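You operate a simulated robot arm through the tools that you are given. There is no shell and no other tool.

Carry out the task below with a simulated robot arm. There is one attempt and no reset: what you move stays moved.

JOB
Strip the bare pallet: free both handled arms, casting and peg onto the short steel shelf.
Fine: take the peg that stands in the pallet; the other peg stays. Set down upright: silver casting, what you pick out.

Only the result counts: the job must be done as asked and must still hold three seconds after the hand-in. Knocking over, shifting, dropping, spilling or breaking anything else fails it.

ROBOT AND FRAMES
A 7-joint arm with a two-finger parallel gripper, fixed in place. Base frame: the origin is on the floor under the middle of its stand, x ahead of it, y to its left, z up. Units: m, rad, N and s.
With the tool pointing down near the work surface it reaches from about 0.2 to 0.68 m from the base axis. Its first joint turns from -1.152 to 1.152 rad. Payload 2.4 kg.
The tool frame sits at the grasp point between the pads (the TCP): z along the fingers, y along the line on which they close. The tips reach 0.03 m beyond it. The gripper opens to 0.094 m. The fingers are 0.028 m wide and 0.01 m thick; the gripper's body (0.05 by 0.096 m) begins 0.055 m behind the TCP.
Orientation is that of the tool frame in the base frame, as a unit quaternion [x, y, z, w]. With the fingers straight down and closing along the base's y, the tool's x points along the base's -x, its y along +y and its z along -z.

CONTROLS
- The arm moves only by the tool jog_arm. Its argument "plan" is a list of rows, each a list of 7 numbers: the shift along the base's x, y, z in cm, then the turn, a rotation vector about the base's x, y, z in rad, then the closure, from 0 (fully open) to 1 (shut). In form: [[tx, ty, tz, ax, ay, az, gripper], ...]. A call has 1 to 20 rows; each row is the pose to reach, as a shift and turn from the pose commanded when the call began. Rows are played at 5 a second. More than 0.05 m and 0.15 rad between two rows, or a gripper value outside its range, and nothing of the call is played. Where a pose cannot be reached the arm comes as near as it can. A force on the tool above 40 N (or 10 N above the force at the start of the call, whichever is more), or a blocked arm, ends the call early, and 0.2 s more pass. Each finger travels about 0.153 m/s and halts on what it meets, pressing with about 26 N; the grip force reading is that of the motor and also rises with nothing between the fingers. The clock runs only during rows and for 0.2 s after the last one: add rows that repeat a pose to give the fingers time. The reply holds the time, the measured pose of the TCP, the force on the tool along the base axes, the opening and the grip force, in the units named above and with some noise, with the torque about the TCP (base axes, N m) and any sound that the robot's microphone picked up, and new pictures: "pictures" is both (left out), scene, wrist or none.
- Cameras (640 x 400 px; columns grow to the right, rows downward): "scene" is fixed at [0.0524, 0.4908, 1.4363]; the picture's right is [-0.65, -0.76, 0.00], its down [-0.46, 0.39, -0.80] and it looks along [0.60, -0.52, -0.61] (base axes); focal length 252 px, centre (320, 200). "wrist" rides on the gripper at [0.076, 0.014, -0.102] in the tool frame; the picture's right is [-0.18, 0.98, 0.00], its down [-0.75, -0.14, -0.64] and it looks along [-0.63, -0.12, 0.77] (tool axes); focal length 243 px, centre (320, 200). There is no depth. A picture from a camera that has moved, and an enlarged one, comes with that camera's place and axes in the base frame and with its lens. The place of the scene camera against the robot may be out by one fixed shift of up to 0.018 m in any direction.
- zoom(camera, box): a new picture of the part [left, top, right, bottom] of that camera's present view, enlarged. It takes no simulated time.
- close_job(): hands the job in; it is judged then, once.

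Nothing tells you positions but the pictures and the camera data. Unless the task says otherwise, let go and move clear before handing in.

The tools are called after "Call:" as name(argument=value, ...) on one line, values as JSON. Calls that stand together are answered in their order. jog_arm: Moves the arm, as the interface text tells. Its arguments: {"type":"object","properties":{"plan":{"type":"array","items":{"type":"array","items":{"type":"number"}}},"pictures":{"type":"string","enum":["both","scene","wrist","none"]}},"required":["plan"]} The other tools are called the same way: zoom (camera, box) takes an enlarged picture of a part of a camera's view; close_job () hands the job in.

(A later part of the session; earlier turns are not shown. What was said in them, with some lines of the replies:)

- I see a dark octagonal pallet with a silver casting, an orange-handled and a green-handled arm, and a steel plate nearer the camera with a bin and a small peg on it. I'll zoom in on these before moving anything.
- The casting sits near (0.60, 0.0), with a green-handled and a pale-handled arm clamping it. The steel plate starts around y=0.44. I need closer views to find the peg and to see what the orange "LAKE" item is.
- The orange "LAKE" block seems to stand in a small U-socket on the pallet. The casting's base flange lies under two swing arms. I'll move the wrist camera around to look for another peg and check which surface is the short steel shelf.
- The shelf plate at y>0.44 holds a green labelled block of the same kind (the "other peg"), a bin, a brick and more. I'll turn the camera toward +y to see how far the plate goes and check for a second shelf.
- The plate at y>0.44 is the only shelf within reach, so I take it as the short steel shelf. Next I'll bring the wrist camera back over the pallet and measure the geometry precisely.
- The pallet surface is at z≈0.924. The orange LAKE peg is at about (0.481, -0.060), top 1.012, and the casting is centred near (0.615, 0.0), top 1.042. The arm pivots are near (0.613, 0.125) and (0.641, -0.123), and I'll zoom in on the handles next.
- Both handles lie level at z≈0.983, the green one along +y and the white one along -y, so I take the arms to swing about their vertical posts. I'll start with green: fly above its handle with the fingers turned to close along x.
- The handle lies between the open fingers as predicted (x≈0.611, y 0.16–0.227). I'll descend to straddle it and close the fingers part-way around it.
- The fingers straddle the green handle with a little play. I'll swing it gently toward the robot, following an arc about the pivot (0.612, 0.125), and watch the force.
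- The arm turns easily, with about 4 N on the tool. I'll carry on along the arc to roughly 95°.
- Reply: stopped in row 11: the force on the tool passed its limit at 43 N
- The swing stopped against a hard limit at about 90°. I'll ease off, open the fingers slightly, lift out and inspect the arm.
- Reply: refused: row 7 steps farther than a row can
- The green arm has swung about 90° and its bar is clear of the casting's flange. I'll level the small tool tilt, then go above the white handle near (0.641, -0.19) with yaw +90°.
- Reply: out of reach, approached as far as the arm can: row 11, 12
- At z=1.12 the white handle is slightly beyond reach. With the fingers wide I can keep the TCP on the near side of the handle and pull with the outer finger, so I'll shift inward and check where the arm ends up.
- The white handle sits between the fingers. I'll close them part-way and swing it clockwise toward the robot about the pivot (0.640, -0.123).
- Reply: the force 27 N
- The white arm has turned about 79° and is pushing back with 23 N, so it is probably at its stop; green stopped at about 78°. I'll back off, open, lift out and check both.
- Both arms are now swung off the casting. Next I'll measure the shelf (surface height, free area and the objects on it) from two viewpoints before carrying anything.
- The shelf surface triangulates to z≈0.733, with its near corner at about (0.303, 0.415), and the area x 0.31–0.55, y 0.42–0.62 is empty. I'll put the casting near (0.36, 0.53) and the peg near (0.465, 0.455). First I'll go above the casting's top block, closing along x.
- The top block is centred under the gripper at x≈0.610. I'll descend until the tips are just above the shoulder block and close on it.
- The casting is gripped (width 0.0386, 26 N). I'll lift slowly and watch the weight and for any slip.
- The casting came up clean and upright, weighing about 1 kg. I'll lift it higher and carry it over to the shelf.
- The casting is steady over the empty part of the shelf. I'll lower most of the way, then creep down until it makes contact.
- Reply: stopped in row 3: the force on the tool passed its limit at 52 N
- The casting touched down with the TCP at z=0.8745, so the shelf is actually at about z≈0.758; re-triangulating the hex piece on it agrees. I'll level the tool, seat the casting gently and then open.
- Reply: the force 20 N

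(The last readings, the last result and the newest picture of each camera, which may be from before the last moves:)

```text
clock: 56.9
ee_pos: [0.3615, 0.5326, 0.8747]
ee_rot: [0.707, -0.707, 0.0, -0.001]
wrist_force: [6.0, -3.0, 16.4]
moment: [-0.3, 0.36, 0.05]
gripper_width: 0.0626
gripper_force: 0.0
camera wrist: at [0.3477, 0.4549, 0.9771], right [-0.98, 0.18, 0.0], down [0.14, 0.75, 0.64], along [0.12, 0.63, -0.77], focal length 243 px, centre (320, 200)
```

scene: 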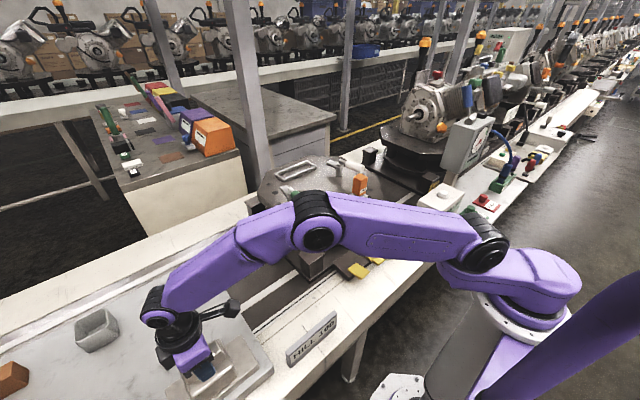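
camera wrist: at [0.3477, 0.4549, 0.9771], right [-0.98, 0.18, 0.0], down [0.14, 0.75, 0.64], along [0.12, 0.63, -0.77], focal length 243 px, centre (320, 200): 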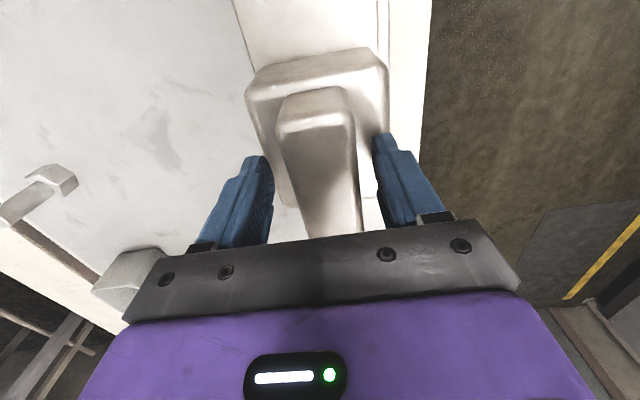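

Call:
jog_arm(plan=[[0, 0, 0.5, 0, 0, 0, 0.25], [0, 0, 1.5, 0, 0, 0, 0.2], [0, 0, 3.5, 0, 0, 0, 0.1], [0, 0, 6.5, 0, 0, 0, 0], [0, 0, 10.5, 0, 0, 0, 0], [0, 0, 15, 0, 0, 0, 0], [0, 0, 19.5, 0, 0, 0, 0], [0, 0, 19.5, 0, 0, 0, 0]], pictures="both")

Call:
zoom(camera="scene", box=[80, 260, 300, 400])

Call:
zoom(camera="wrist", box=[200, 0, 440, 240])

```text
clock: 58.7
ee_pos: [0.3627, 0.5315, 1.0719]
ee_rot: [-0.707, 0.708, 0.001, 0.0]
wrist_force: [-0.6, -0.8, -0.4]
moment: [-0.01, -0.05, -0.01]
gripper_width: 0.0938
gripper_force: 0.0
camera wrist: at [0.3479, 0.4553, 1.1728], right [-0.98, 0.18, 0.0], down [0.14, 0.75, 0.64], along [0.12, 0.63, -0.77], focal length 243 px, centre (320, 200)
```

scene: 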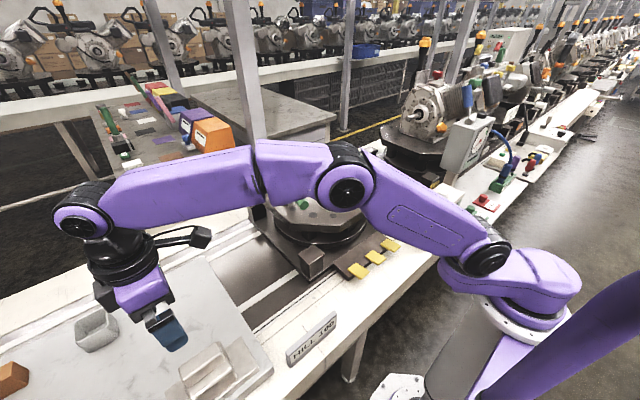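
wrist: 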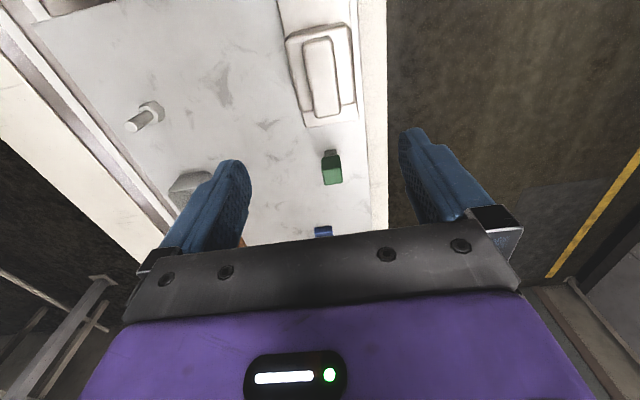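

```text
2.86 times, centred on (190, 330) of scene
camera zoom: at [0.0524, 0.4908, 1.4363], right [-0.65, -0.76, 0.0], down [-0.46, 0.39, -0.8], along [0.6, -0.52, -0.61], focal length 722 px, centre (691, -171)
```

zoom: 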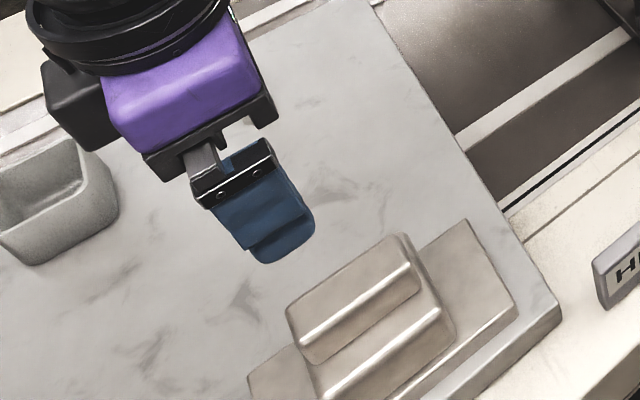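

```text
1.67 times, centred on (320, 120) of wrist
camera zoom: at [0.3479, 0.4553, 1.1728], right [-0.98, 0.18, 0.0], down [0.14, 0.75, 0.64], along [0.12, 0.63, -0.77], focal length 404 px, centre (320, 333)
```

zoom: 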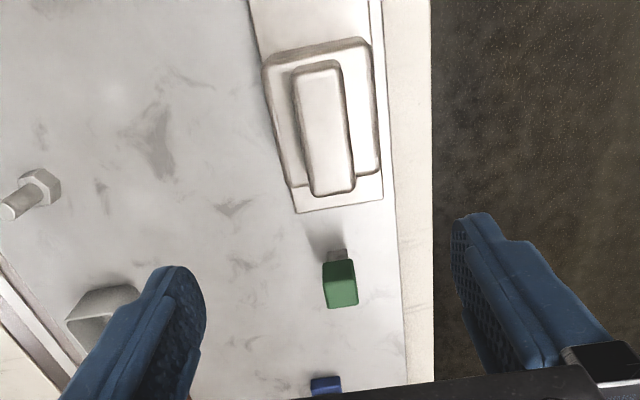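

The casting stands upright and free on the shelf, clear of the green peg. Next is the orange LAKE peg, so I'll move above it with yaw 0 and refine its position.

Call:
jog_arm(plan=[[0.6, -3.2, 1.2, 0, 0, -0.098, 0], [1.35, -6.9, 2.4, 0, 0, -0.196, 0], [2.1, -10.6, 3.6, 0, 0, -0.294, 0], [2.8, -14.3, 4.6, 0, 0, -0.392, 0], [3.6, -18, 5, 0, 0, -0.49, 0], [4.3, -21.7, 5, 0, 0, -0.588, 0], [5.1, -25.4, 5, 0, 0, -0.686, 0], [5.8, -29.1, 5, 0, 0, -0.784, 0], [6.6, -32.8, 5, 0, 0, -0.882, 0], [7.3, -36.5, 5, 0, 0, -0.98, 0], [8.1, -40.2, 5, 0, 0, -1.078, 0], [8.8, -43.9, 5, 0, 0, -1.176, 0], [9.6, -47.6, 5, 0, 0, -1.274, 0], [10.3, -51.3, 5, 0, 0, -1.372, 0], [11.1, -55, 5, 0, 0, -1.47, 0], [11.9, -59, 5, 0, 0, -1.571, 0], [11.9, -59, 5, 0, 0, -1.571, 0], [11.9, -59, 5, 0, 0, -1.571, 0]], pictures="both")

Call:
zoom(camera="wrist", box=[230, 60, 410, 240])

Call:
zoom(camera="scene", box=[320, 150, 400, 210])

```text
clock: 62.5
ee_pos: [0.4822, -0.0573, 1.119]
ee_rot: [0.001, 1.0, 0.0, 0.001]
wrist_force: [-0.2, 0.1, 0.7]
moment: [0.01, 0.03, 0.0]
gripper_width: 0.0941
gripper_force: 0.1
camera wrist: at [0.4053, -0.0424, 1.2218], right [0.19, 0.98, 0.0], down [0.75, -0.14, 0.64], along [0.63, -0.12, -0.77], focal length 243 px, centre (320, 200)
```

scene: 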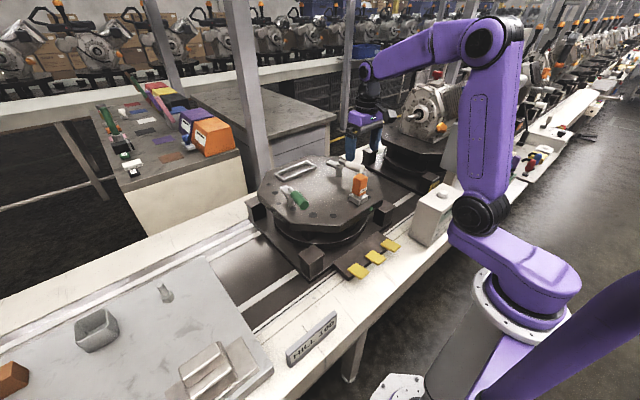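
wrist: 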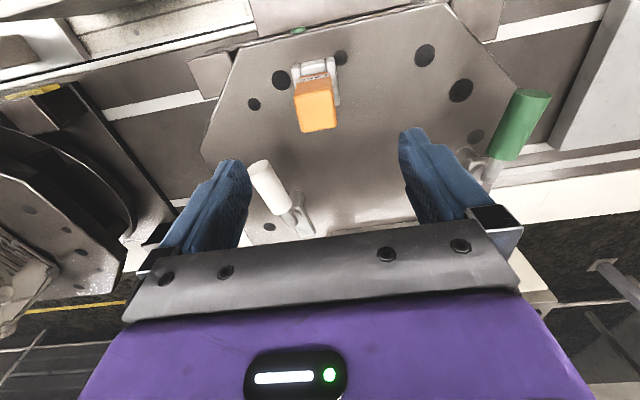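

```text
2.22 times, centred on (320, 150) of wrist
camera zoom: at [0.4053, -0.0424, 1.2218], right [0.19, 0.98, 0.0], down [0.75, -0.14, 0.64], along [0.63, -0.12, -0.77], focal length 539 px, centre (320, 311)
```

zoom: 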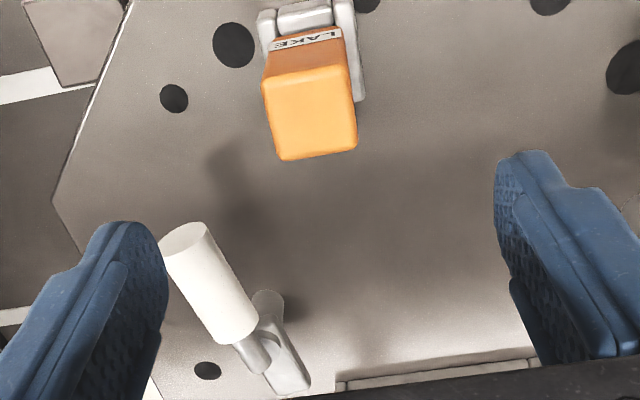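

```text
6.67 times, centred on (360, 180) of scene
camera zoom: at [0.0524, 0.4908, 1.4363], right [-0.65, -0.76, 0.0], down [-0.46, 0.39, -0.8], along [0.6, -0.52, -0.61], focal length 1684 px, centre (53, 333)
```

zoom: 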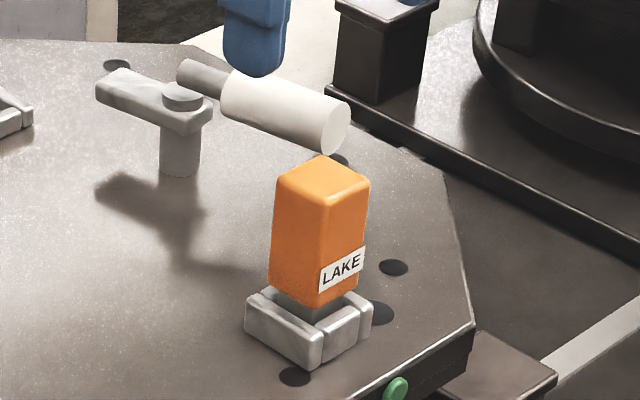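

The peg is centred at about (0.481, -0.060) with a 32 mm square head. I'll descend around the head and close along y.

Call:
jog_arm(plan=[[-0.1, -0.3, -3, 0, 0, 0, 0], [-0.1, -0.3, -6, 0, 0, 0, 0], [-0.1, -0.3, -9, 0, 0, 0, 0], [-0.1, -0.3, -11.5, 0, 0, 0, 0], [-0.1, -0.3, -12.8, 0, 0, 0, 0], [-0.1, -0.3, -12.8, 0, 0, 0, 0]], pictures="both")

Call:
zoom(camera="scene", box=[320, 150, 400, 210])

```text
clock: 63.9
ee_pos: [0.4798, -0.0606, 0.9901]
ee_rot: [0.0, 1.0, 0.0, 0.001]
wrist_force: [0.0, -0.4, 0.7]
moment: [0.0, 0.0, 0.01]
gripper_width: 0.0942
gripper_force: 0.1
camera wrist: at [0.4043, -0.0471, 1.0935], right [0.18, 0.98, 0.0], down [0.75, -0.14, 0.64], along [0.63, -0.12, -0.77], focal length 243 px, centre (320, 200)
```

scene: 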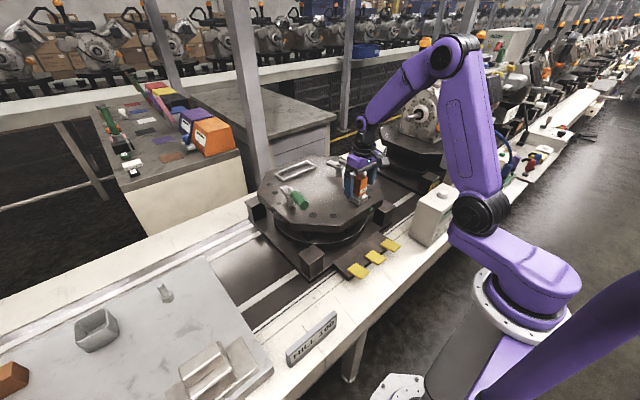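
wrist: 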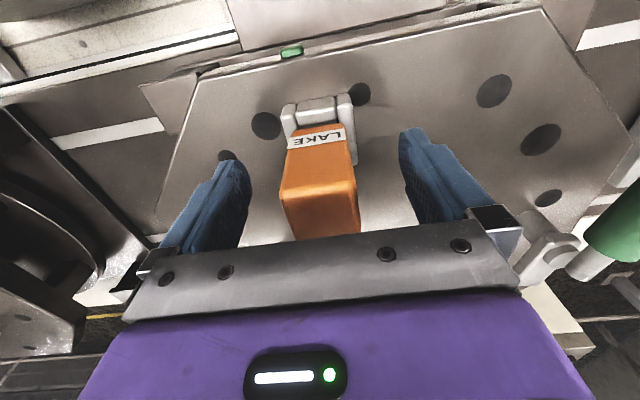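

```text
6.67 times, centred on (360, 180) of scene
camera zoom: at [0.0524, 0.4908, 1.4363], right [-0.65, -0.76, 0.0], down [-0.46, 0.39, -0.8], along [0.6, -0.52, -0.61], focal length 1684 px, centre (53, 333)
```

zoom: 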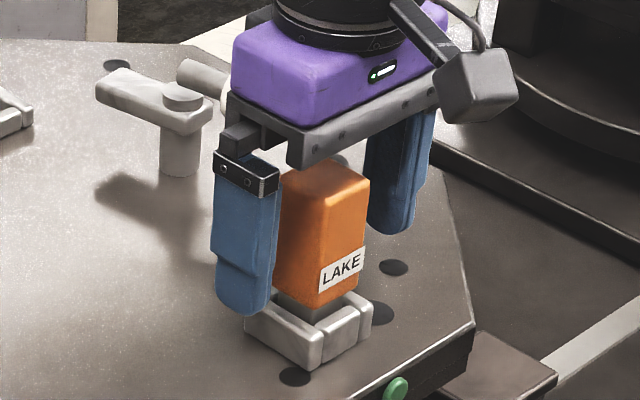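

Call:
jog_arm(plan=[[0, 0, 0, 0, 0, 0, 0.4], [0, 0, 0, 0, 0, 0, 0.7], [0, 0, 0, 0, 0, 0, 1], [0, 0, 0, 0, 0, 0, 1], [0, 0, 0, 0, 0, 0, 1]], pictures="wrist")

```text
clock: 65.1
ee_pos: [0.4813, -0.0613, 0.9914]
ee_rot: [0.0, 1.0, 0.0, 0.001]
wrist_force: [0.2, -0.3, -0.3]
moment: [-0.02, -0.02, 0.02]
gripper_width: 0.038
gripper_force: 26.4
camera wrist: at [0.4044, -0.047, 1.0937], right [0.18, 0.98, 0.0], down [0.75, -0.14, 0.64], along [0.63, -0.12, -0.77], focal length 243 px, centre (320, 200)
```

wrist: 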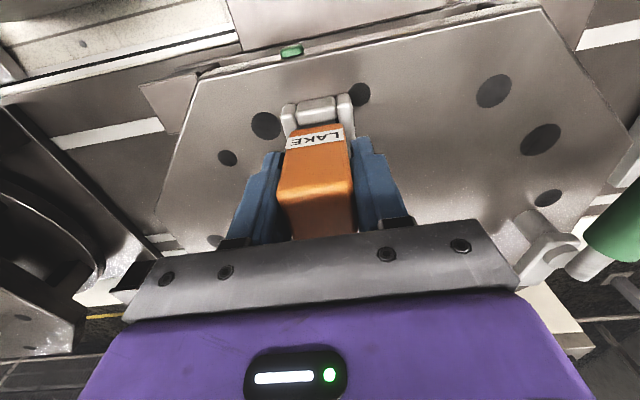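

Gripped at 38 mm with no side force. I'll lift straight up slowly out of the socket.

Call:
jog_arm(plan=[[0, 0, 0.5, 0, 0, 0, 1], [0, 0, 1.2, 0, 0, 0, 1], [0, 0, 2, 0, 0, 0, 1], [0, 0, 3, 0, 0, 0, 1], [0, 0, 4.5, 0, 0, 0, 1], [0, 0, 6.5, 0, 0, 0, 1], [0, 0, 6.5, 0, 0, 0, 1]], pictures="both")

Call:
zoom(camera="scene", box=[310, 120, 410, 210])

Call:
zoom(camera="wrist", box=[220, 60, 420, 240])

```text
clock: 66.7
ee_pos: [0.478, -0.0605, 1.0584]
ee_rot: [-0.001, 1.0, 0.0, 0.001]
wrist_force: [0.1, -0.2, -0.6]
moment: [-0.04, -0.02, 0.01]
gripper_width: 0.038
gripper_force: 26.5
camera wrist: at [0.4023, -0.046, 1.16], right [0.18, 0.98, 0.0], down [0.75, -0.14, 0.64], along [0.63, -0.12, -0.77], focal length 243 px, centre (320, 200)
```

scene: 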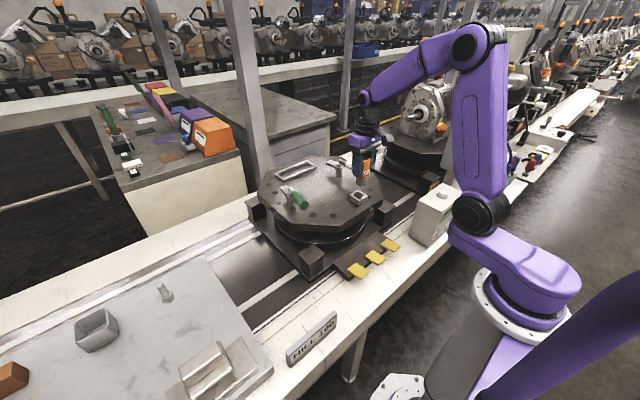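
wrist: 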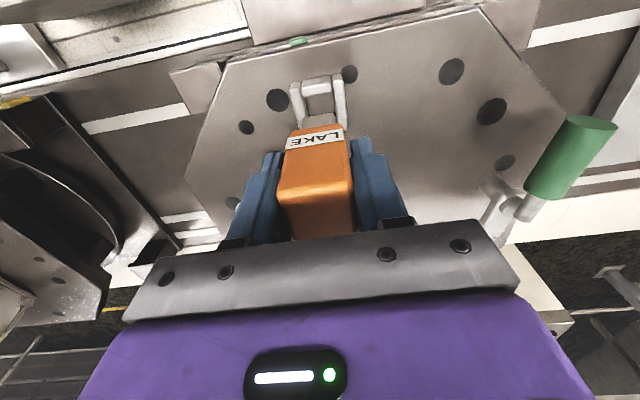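

```text
4.44 times, centred on (360, 165) of scene
camera zoom: at [0.0524, 0.4908, 1.4363], right [-0.65, -0.76, 0.0], down [-0.46, 0.39, -0.8], along [0.6, -0.52, -0.61], focal length 1122 px, centre (142, 356)
```

zoom: 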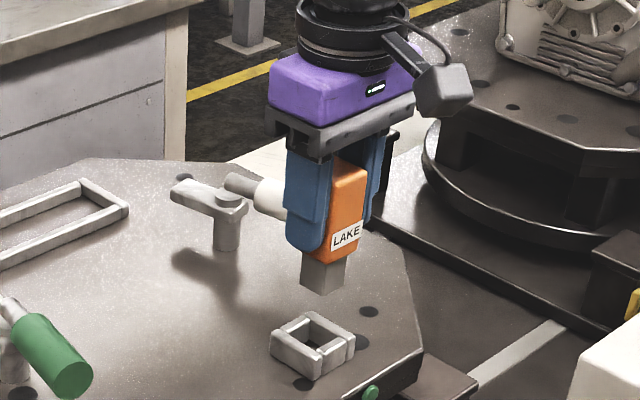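

```text
2.22 times, centred on (320, 150) of wrist
camera zoom: at [0.4023, -0.046, 1.16], right [0.18, 0.98, 0.0], down [0.75, -0.14, 0.64], along [0.63, -0.12, -0.77], focal length 539 px, centre (320, 311)
```

zoom: 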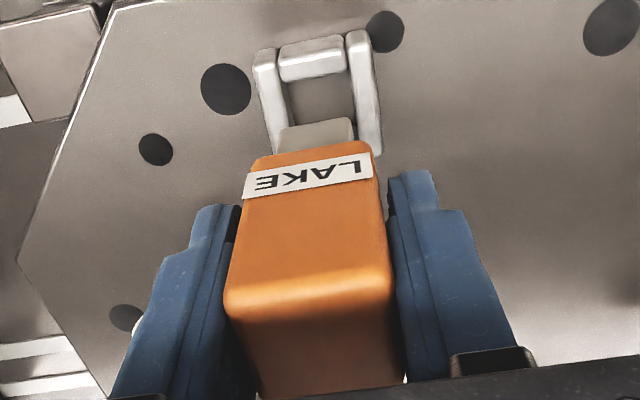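

The peg is out cleanly, upright with a grey square shank, and weighs almost nothing. I'll raise it a bit more and carry it to the free shelf spot near (0.475, 0.45), turning yaw to 90° to keep the camera away from the casting.

Call:
jog_arm(plan=[[0, 0, 2.5, 0, 0, 0, 1], [0, 0.5, 5, 0, 0, 0.05, 1], [0, 3, 6, 0, 0, 0.15, 1], [0, 6.2, 6, 0, 0, 0.25, 1], [0, 9.4, 6, 0, 0, 0.35, 1], [0, 12.6, 6, 0, 0, 0.45, 1], [0, 15.8, 6, 0, 0, 0.55, 1], [0, 19, 6, 0, 0, 0.65, 1], [-0.1, 22.3, 6, 0, 0, 0.75, 1], [-0.2, 25.6, 6, 0, 0, 0.85, 1], [-0.3, 28.9, 6, 0, 0, 0.95, 1], [-0.4, 32.2, 6, 0, 0, 1.05, 1], [-0.5, 35.5, 6, 0, 0, 1.15, 1], [-0.6, 38.8, 6, 0, 0, 1.25, 1], [-0.6, 42.1, 6, 0, 0, 1.35, 1], [-0.6, 45.4, 6, 0, 0, 1.45, 1], [-0.6, 48.5, 6, 0, 0, 1.53, 1], [-0.6, 51, 6, 0, 0, 1.571, 1], [-0.6, 51, 6, 0, 0, 1.571, 1]], pictures="both")

Call:
zoom(camera="wrist", box=[200, 0, 440, 240])

```text
clock: 70.7
ee_pos: [0.4715, 0.4503, 1.1151]
ee_rot: [-0.707, 0.707, 0.0, 0.001]
wrist_force: [-0.4, 0.0, 0.0]
moment: [0.01, -0.02, 0.01]
gripper_width: 0.0381
gripper_force: 26.4
camera wrist: at [0.4581, 0.3735, 1.2177], right [-0.98, 0.18, 0.0], down [0.14, 0.75, 0.64], along [0.12, 0.63, -0.77], focal length 243 px, centre (320, 200)
```

scene: 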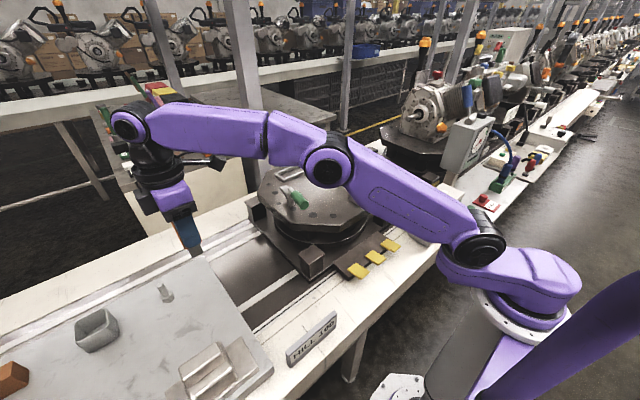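
wrist: 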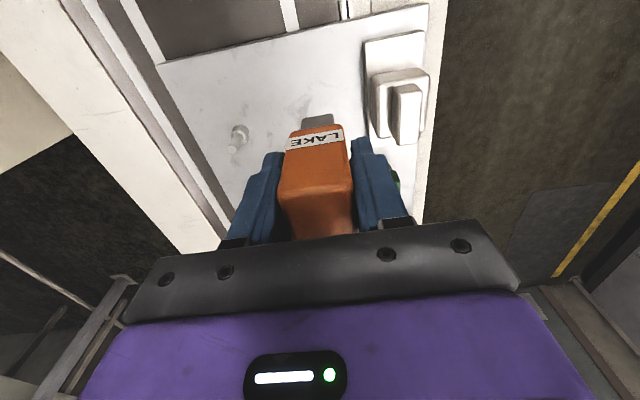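

```text
1.67 times, centred on (320, 120) of wrist
camera zoom: at [0.4581, 0.3735, 1.2177], right [-0.98, 0.18, 0.0], down [0.14, 0.75, 0.64], along [0.12, 0.63, -0.77], focal length 404 px, centre (320, 333)
```

zoom: 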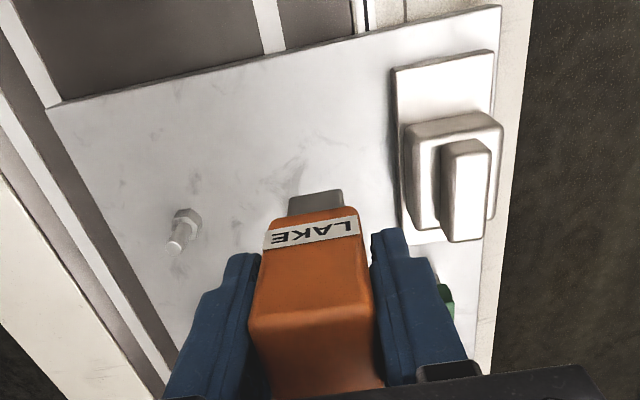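

The spot below is clear: the shelf edge is at y≈0.41 and the casting's edge at x≈0.405. I'll lower most of the way and then creep down to contact.

Call:
jog_arm(plan=[[0, 0, -2, 0, 0, 0, 1], [0, 0, -5, 0, 0, 0, 1], [0, 0, -8.5, 0, 0, 0, 1], [0, 0, -12, 0, 0, 0, 1], [0, 0, -15.5, 0, 0, 0, 1], [0, 0, -19, 0, 0, 0, 1], [0, 0, -22, 0, 0, 0, 1], [0, 0, -24.5, 0, 0, 0, 1], [0, 0, -26, 0, 0, 0, 1], [0, 0, -26, 0, 0, 0, 1]], pictures="both")

Call:
zoom(camera="scene", box=[120, 240, 300, 400])

```text
clock: 72.9
ee_pos: [0.4697, 0.4497, 0.857]
ee_rot: [-0.707, 0.707, 0.001, 0.001]
wrist_force: [0.6, -0.6, -0.6]
moment: [0.0, 0.0, 0.0]
gripper_width: 0.0378
gripper_force: 26.4
camera wrist: at [0.4565, 0.3725, 0.9583], right [-0.98, 0.18, 0.0], down [0.14, 0.75, 0.64], along [0.12, 0.63, -0.77], focal length 243 px, centre (320, 200)
```

scene: 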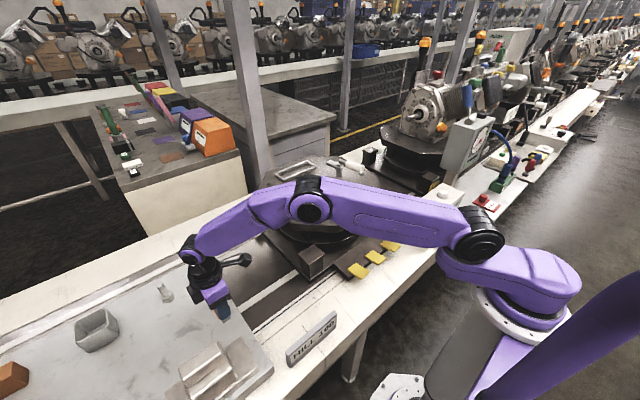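
wrist: 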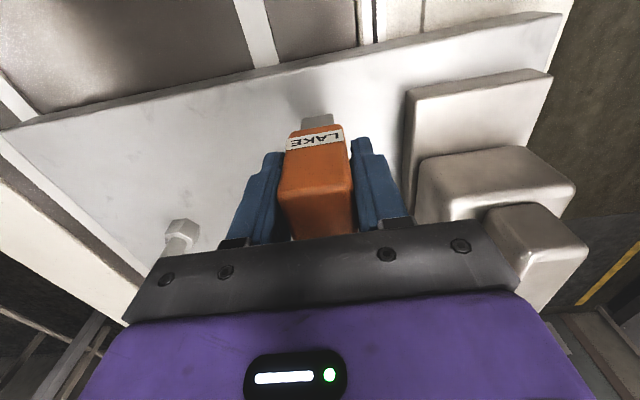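

```text
2.50 times, centred on (210, 320) of scene
camera zoom: at [0.0524, 0.4908, 1.4363], right [-0.65, -0.76, 0.0], down [-0.46, 0.39, -0.8], along [0.6, -0.52, -0.61], focal length 631 px, centre (595, -100)
```

zoom: 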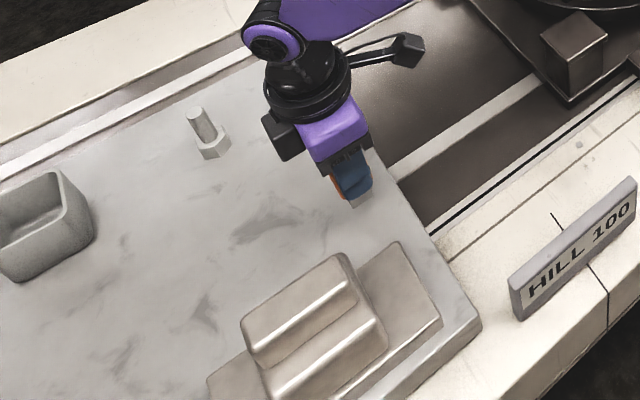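

Call:
jog_arm(plan=[[0, 0, -0.6, 0, 0, 0, 1], [0, 0, -1.2, 0, 0, 0, 1], [0, 0, -1.7, 0, 0, 0, 1], [0, 0, -2.1, 0, 0, 0, 1], [0, 0, -2.4, 0, 0, 0, 1], [0, 0, -2.55, 0, 0, 0, 1], [0, 0, -2.7, 0, 0, 0, 1], [0, 0, -2.85, 0, 0, 0, 1], [0, 0, -2.95, 0, 0, 0, 1]], pictures="none")

```text
clock: 74.9
ee_pos: [0.4743, 0.4505, 0.8281]
ee_rot: [-0.707, 0.707, 0.001, 0.004]
wrist_force: [-3.8, -3.2, 28.5]
moment: [0.08, 0.27, 0.0]
gripper_width: 0.0382
gripper_force: 26.3
```

The peg has touched down flat (28 N, very little moment). I'll ease up a millimetre and open slowly.

Call:
jog_arm(plan=[[0, 0, 0.1, 0, 0, 0, 1], [0, 0, 0.15, 0, 0, 0, 1], [0, 0, 0.15, 0, 0, 0, 1]], pictures="none")

```text
clock: 75.7
ee_pos: [0.4729, 0.4499, 0.8282]
ee_rot: [-0.707, 0.707, 0.0, 0.003]
wrist_force: [1.4, 4.8, 16.3]
moment: [0.52, -0.07, 0.0]
gripper_width: 0.0377
gripper_force: 26.6
```

Call:
jog_arm(plan=[[0, 0, 0.1, 0, 0, 0, 1], [0, 0, 0.1, 0, 0, 0, 1], [0, 0, 0.1, 0, 0, 0, 1]], pictures="wrist")

```text
clock: 76.5
ee_pos: [0.473, 0.4485, 0.8289]
ee_rot: [0.707, -0.707, 0.0, 0.0]
wrist_force: [0.9, 3.3, 8.0]
moment: [0.36, -0.01, -0.01]
gripper_width: 0.0379
gripper_force: 26.0
camera wrist: at [0.4588, 0.3724, 0.9312], right [-0.98, 0.18, 0.0], down [0.14, 0.75, 0.64], along [0.12, 0.63, -0.77], focal length 243 px, centre (320, 200)
```

wrist: 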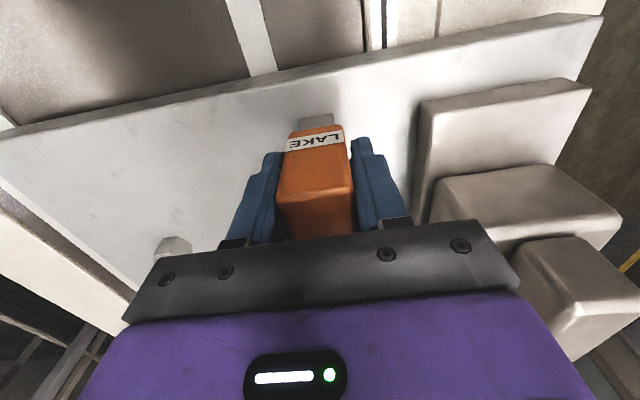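

Call:
jog_arm(plan=[[0, 0, 0.07, 0, 0, 0, 1], [0, 0, 0.07, 0, 0, 0, 1], [0, 0, 0.07, 0, 0, 0, 0.6], [0, 0, 0.07, 0, 0, 0, 0.52], [0, 0, 0.07, 0, 0, 0, 0.45], [0, 0, 0.07, 0, 0, 0, 0.4], [0, 0, 0.07, 0, 0, 0, 0.35]], pictures="both")

Call:
zoom(camera="wrist", box=[200, 60, 440, 240])

```text
clock: 78.1
ee_pos: [0.4724, 0.4494, 0.8301]
ee_rot: [-0.707, 0.708, 0.0, 0.0]
wrist_force: [0.1, -0.3, -0.2]
moment: [0.01, 0.0, 0.04]
gripper_width: 0.061
gripper_force: 0.0
camera wrist: at [0.4589, 0.3729, 0.932], right [-0.98, 0.18, 0.0], down [0.14, 0.75, 0.64], along [0.12, 0.63, -0.77], focal length 243 px, centre (320, 200)
```

scene: 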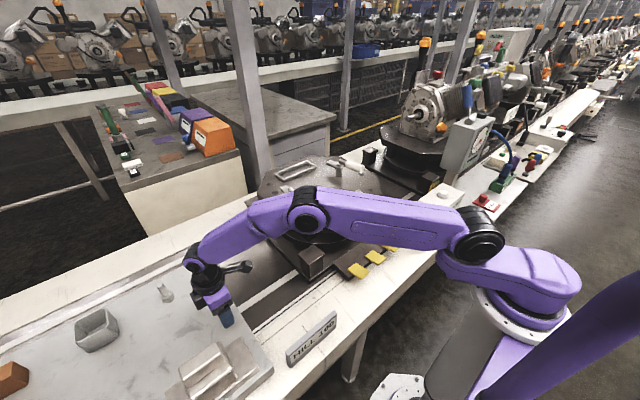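
wrist: 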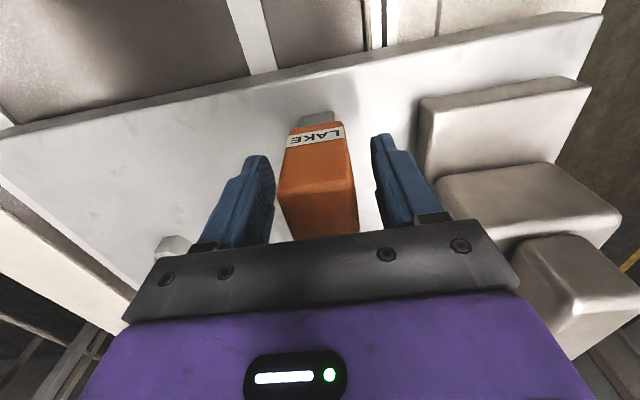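

```text
2.22 times, centred on (320, 150) of wrist
camera zoom: at [0.4589, 0.3729, 0.932], right [-0.98, 0.18, 0.0], down [0.14, 0.75, 0.64], along [0.12, 0.63, -0.77], focal length 539 px, centre (320, 311)
```

zoom: 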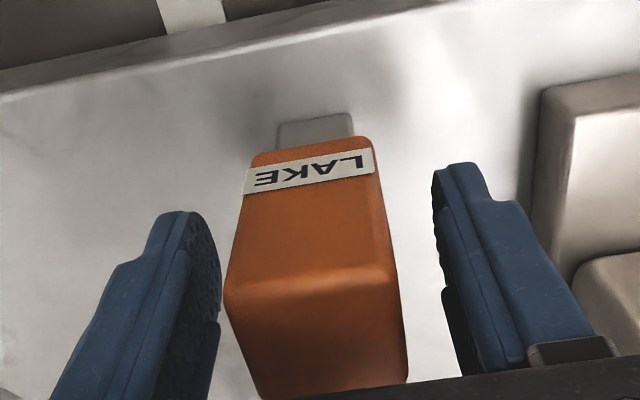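

The peg stands free on its shank. I'll lift straight up with the fingers clear, then back away to inspect everything.

Call:
jog_arm(plan=[[0, 0, 1, 0, 0, 0, 0.33], [0, 0, 3, 0, 0, 0, 0.33], [0, 0, 6, 0, 0, 0, 0.33], [0, 0, 10, 0, 0, 0, 0.33], [0, 0, 14.5, 0, 0, 0, 0.2], [0, 0, 19, 0, 0, 0, 0], [0, 0, 23.5, 0, 0, 0, 0], [0, 0, 28, 0, 0, 0, 0], [-3, -3, 30, 0, 0, -0.1, 0], [-6, -6.5, 32, 0, 0, -0.2, 0], [-9, -10, 33, 0, 0, -0.3, 0], [-12, -13.5, 34, 0, 0, -0.4, 0], [-14, -17.5, 34, 0, 0, -0.5, 0], [-15, -21.5, 34, 0, 0, -0.6, 0], [-15, -21.5, 34, 0, 0, -0.6, 0], [-15, -21.5, 34, 0, 0, -0.6, 0]], pictures="both")

Call:
zoom(camera="scene", box=[100, 240, 300, 400])

Call:
zoom(camera="scene", box=[240, 140, 400, 290])

Call:
zoom(camera="wrist", box=[160, 0, 480, 240])

```text
refused: row 10 steps farther than a row can; nothing moved
```

```text
2.50 times, centred on (200, 320) of scene
camera zoom: at [0.0524, 0.4908, 1.4363], right [-0.65, -0.76, 0.0], down [-0.46, 0.39, -0.8], along [0.6, -0.52, -0.61], focal length 631 px, centre (620, -100)
```

zoom: 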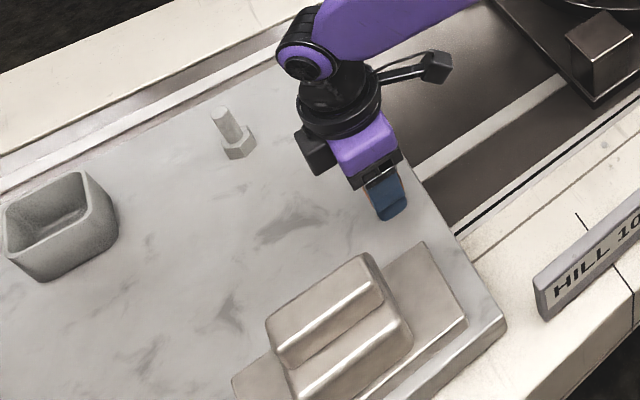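

```text
2.67 times, centred on (320, 215) of scene
camera zoom: at [0.0524, 0.4908, 1.4363], right [-0.65, -0.76, 0.0], down [-0.46, 0.39, -0.8], along [0.6, -0.52, -0.61], focal length 673 px, centre (320, 160)
```

zoom: 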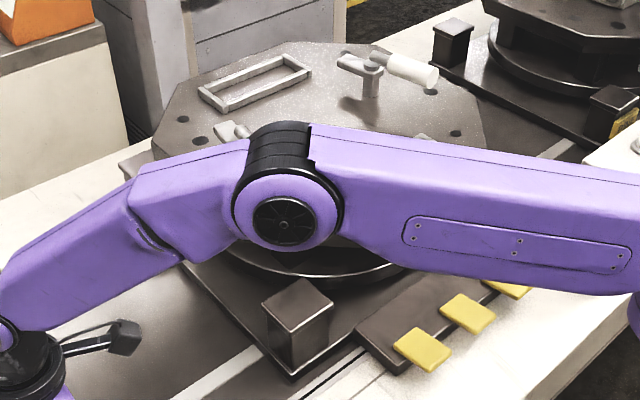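

```text
1.67 times, centred on (320, 120) of wrist
camera zoom: at [0.4589, 0.3729, 0.932], right [-0.98, 0.18, 0.0], down [0.14, 0.75, 0.64], along [0.12, 0.63, -0.77], focal length 404 px, centre (320, 333)
```

zoom: 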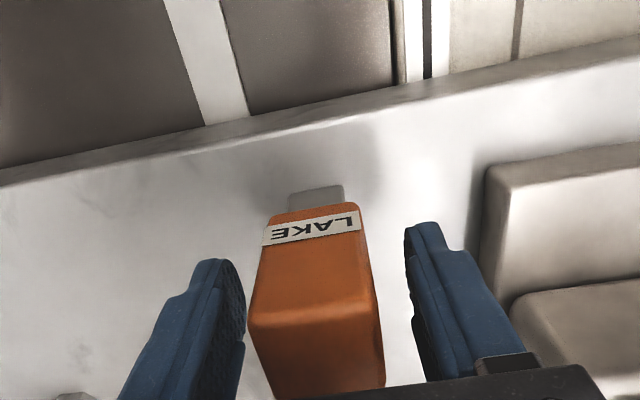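

Call:
jog_arm(plan=[[0, 0, 1, 0, 0, 0, 0.33], [0, 0, 3, 0, 0, 0, 0.33], [0, 0, 6, 0, 0, 0, 0.33], [0, 0, 10, 0, 0, 0, 0.33], [0, 0, 14.5, 0, 0, 0, 0.2], [0, 0, 19, 0, 0, 0, 0], [0, 0, 23.5, 0, 0, 0, 0], [0, 0, 28, 0, 0, 0, 0], [-2, -3, 30, 0, 0, -0.1, 0], [-4, -6.5, 32, 0, 0, -0.2, 0], [-6, -10, 33, 0, 0, -0.3, 0], [-8, -13.5, 34, 0, 0, -0.4, 0], [-10, -17, 34, 0, 0, -0.5, 0], [-12, -20.5, 34, 0, 0, -0.6, 0], [-12, -20.5, 34, 0, 0, -0.6, 0], [-12, -20.5, 34, 0, 0, -0.6, 0]], pictures="both")

Call:
zoom(camera="scene", box=[100, 240, 300, 400])

Call:
zoom(camera="scene", box=[240, 140, 400, 290])

Call:
zoom(camera="wrist", box=[160, 0, 480, 240])

```text
clock: 81.5
ee_pos: [0.3549, 0.2433, 1.1691]
ee_rot: [-0.467, 0.884, 0.001, 0.0]
wrist_force: [-0.3, 0.4, 0.2]
moment: [0.03, 0.02, 0.01]
gripper_width: 0.0941
gripper_force: 0.1
camera wrist: at [0.299, 0.1888, 1.2718], right [-0.71, 0.71, 0.0], down [0.54, 0.54, 0.64], along [0.46, 0.45, -0.77], focal length 243 px, centre (320, 200)
```

scene: 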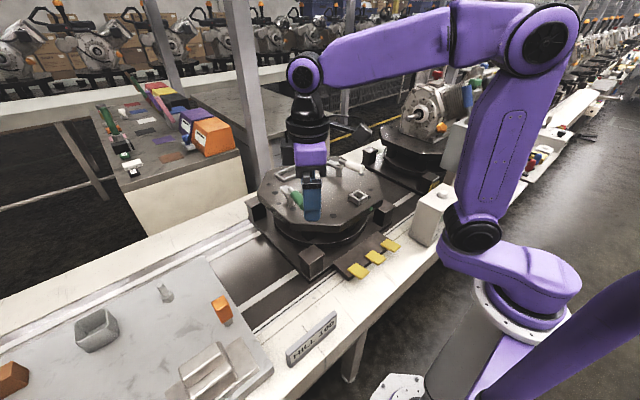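
wrist: 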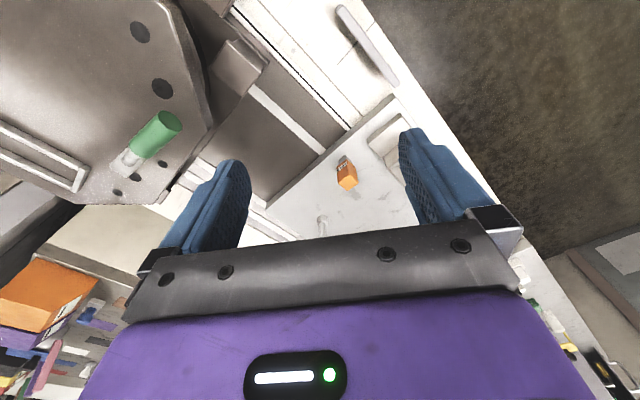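

```text
2.50 times, centred on (200, 320) of scene
camera zoom: at [0.0524, 0.4908, 1.4363], right [-0.65, -0.76, 0.0], down [-0.46, 0.39, -0.8], along [0.6, -0.52, -0.61], focal length 631 px, centre (620, -100)
```

zoom: 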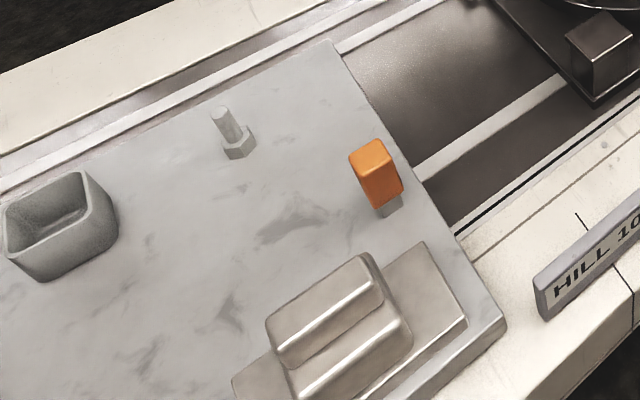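

```text
2.67 times, centred on (320, 215) of scene
camera zoom: at [0.0524, 0.4908, 1.4363], right [-0.65, -0.76, 0.0], down [-0.46, 0.39, -0.8], along [0.6, -0.52, -0.61], focal length 673 px, centre (320, 160)
```

zoom: 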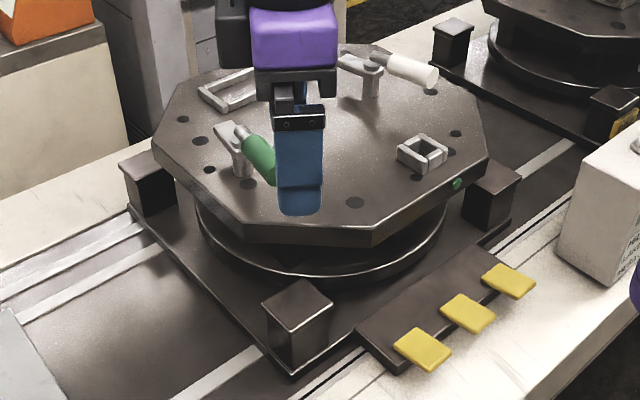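

```text
1.67 times, centred on (320, 120) of wrist
camera zoom: at [0.299, 0.1888, 1.2718], right [-0.71, 0.71, 0.0], down [0.54, 0.54, 0.64], along [0.46, 0.45, -0.77], focal length 404 px, centre (320, 333)
```

zoom: 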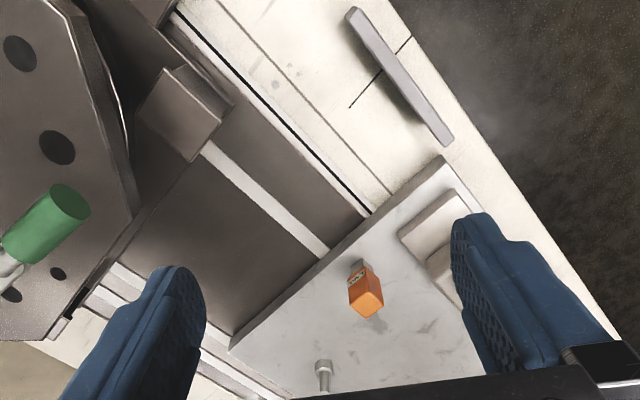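

The peg and casting both stand upright on the shelf, and the other items look undisturbed. I'll move to a neutral spot and take one last look at both arms.

Call:
jog_arm(plan=[[0, -4, 1, 0, 0, -0.14, 0], [0, -8, 2, 0, 0, -0.28, 0], [0, -12, 3, 0, 0, -0.42, 0], [0, -16, 3, 0, 0, -0.56, 0], [0, -20, 3, 0, 0, -0.7, 0], [0, -24, 3, 0, 0, -0.84, 0], [0, -26, 3, 0, 0, -0.97, 0], [0, -26, 3, 0, 0, -0.97, 0], [0, -26, 3, 0, 0, -0.97, 0]], pictures="both")

Call:
zoom(camera="scene", box=[250, 145, 390, 235])

Call:
zoom(camera="wrist", box=[180, 60, 460, 240])

Call:
zoom(camera="scene", box=[60, 260, 280, 400])

```text
clock: 83.5
ee_pos: [0.353, -0.0165, 1.2001]
ee_rot: [0.0, 1.0, 0.0, 0.0]
wrist_force: [0.7, -0.9, -0.5]
moment: [-0.03, -0.02, 0.0]
gripper_width: 0.0941
gripper_force: 0.0
camera wrist: at [0.2769, -0.0022, 1.3024], right [0.18, 0.98, 0.0], down [0.75, -0.14, 0.64], along [0.63, -0.12, -0.77], focal length 243 px, centre (320, 200)
```

scene: 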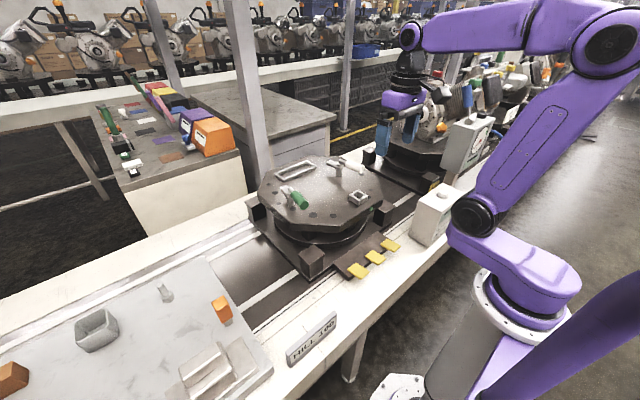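
wrist: 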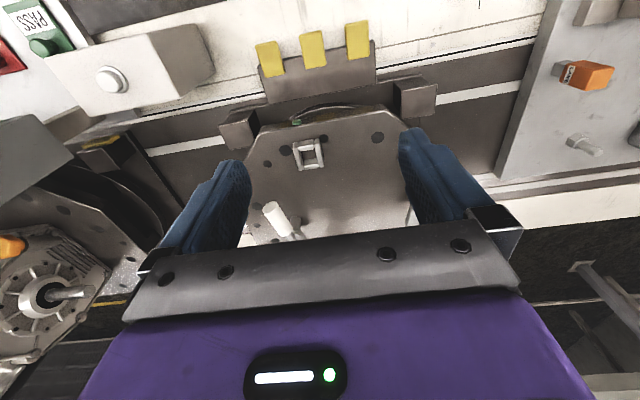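

```text
4.44 times, centred on (320, 190) of scene
camera zoom: at [0.0524, 0.4908, 1.4363], right [-0.65, -0.76, 0.0], down [-0.46, 0.39, -0.8], along [0.6, -0.52, -0.61], focal length 1122 px, centre (320, 244)
```

zoom: 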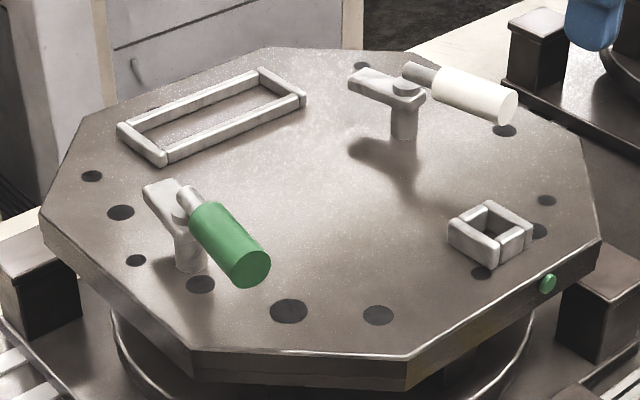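

```text
2.22 times, centred on (320, 150) of wrist
camera zoom: at [0.2769, -0.0022, 1.3024], right [0.18, 0.98, 0.0], down [0.75, -0.14, 0.64], along [0.63, -0.12, -0.77], focal length 539 px, centre (320, 311)
```

zoom: 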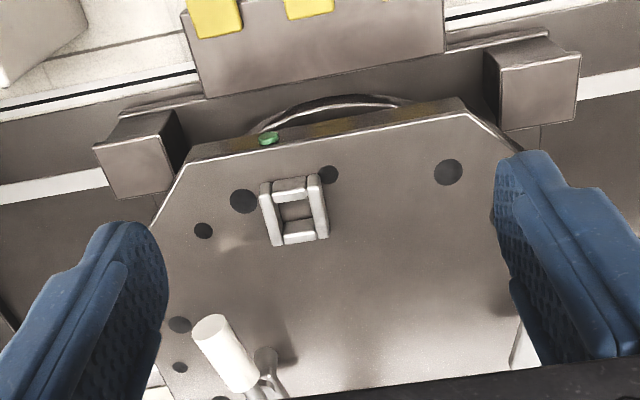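

```text
2.86 times, centred on (170, 330) of scene
camera zoom: at [0.0524, 0.4908, 1.4363], right [-0.65, -0.76, 0.0], down [-0.46, 0.39, -0.8], along [0.6, -0.52, -0.61], focal length 722 px, centre (749, -171)
```

zoom: 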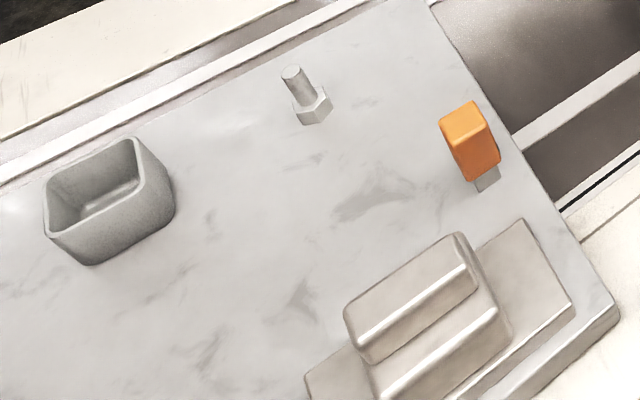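

The pallet is bare: both arms are swung off to about 78°, and the socket is empty. The casting and the LAKE peg stand upright on the shelf, and the green peg, hex piece, bin and brick look undisturbed. The gripper is open and clear, so I'm handing in.

Call:
close_job()

```text
The job is handed in.
```

I've handed the job in; no verdict has come back yet. The last pictures show the job finished as you asked:

- **Arms:** I swung the green- and white-handled arms about 78° clear of the casting. Green hit its stop there. White looks to be at its stop too, since it was still pushing back with 23 N when I let go.
- **Casting:** It stands upright on the shelf at about (0.36, 0.53).
- **Peg:** I took the orange LAKE peg from the pallet socket. It stands upright on the shelf at about (0.47, 0.45).
- **Everything else:** The green peg I left in place, the hex piece, the bin and the brick on the shelf look unmoved. The gripper is open and clear of everything.

- **Which shelf:** I took the marbled grey plate beside the pallet as the "short steel shelf". Nothing marks it as that, but it was the only shelf within the arm's reach.
- **Hard touchdown:** The casting met the shelf sooner than I expected because I had first measured the shelf too low. The force peaked at 52 N and stopped that move. I then levelled and seated the casting before letting go.
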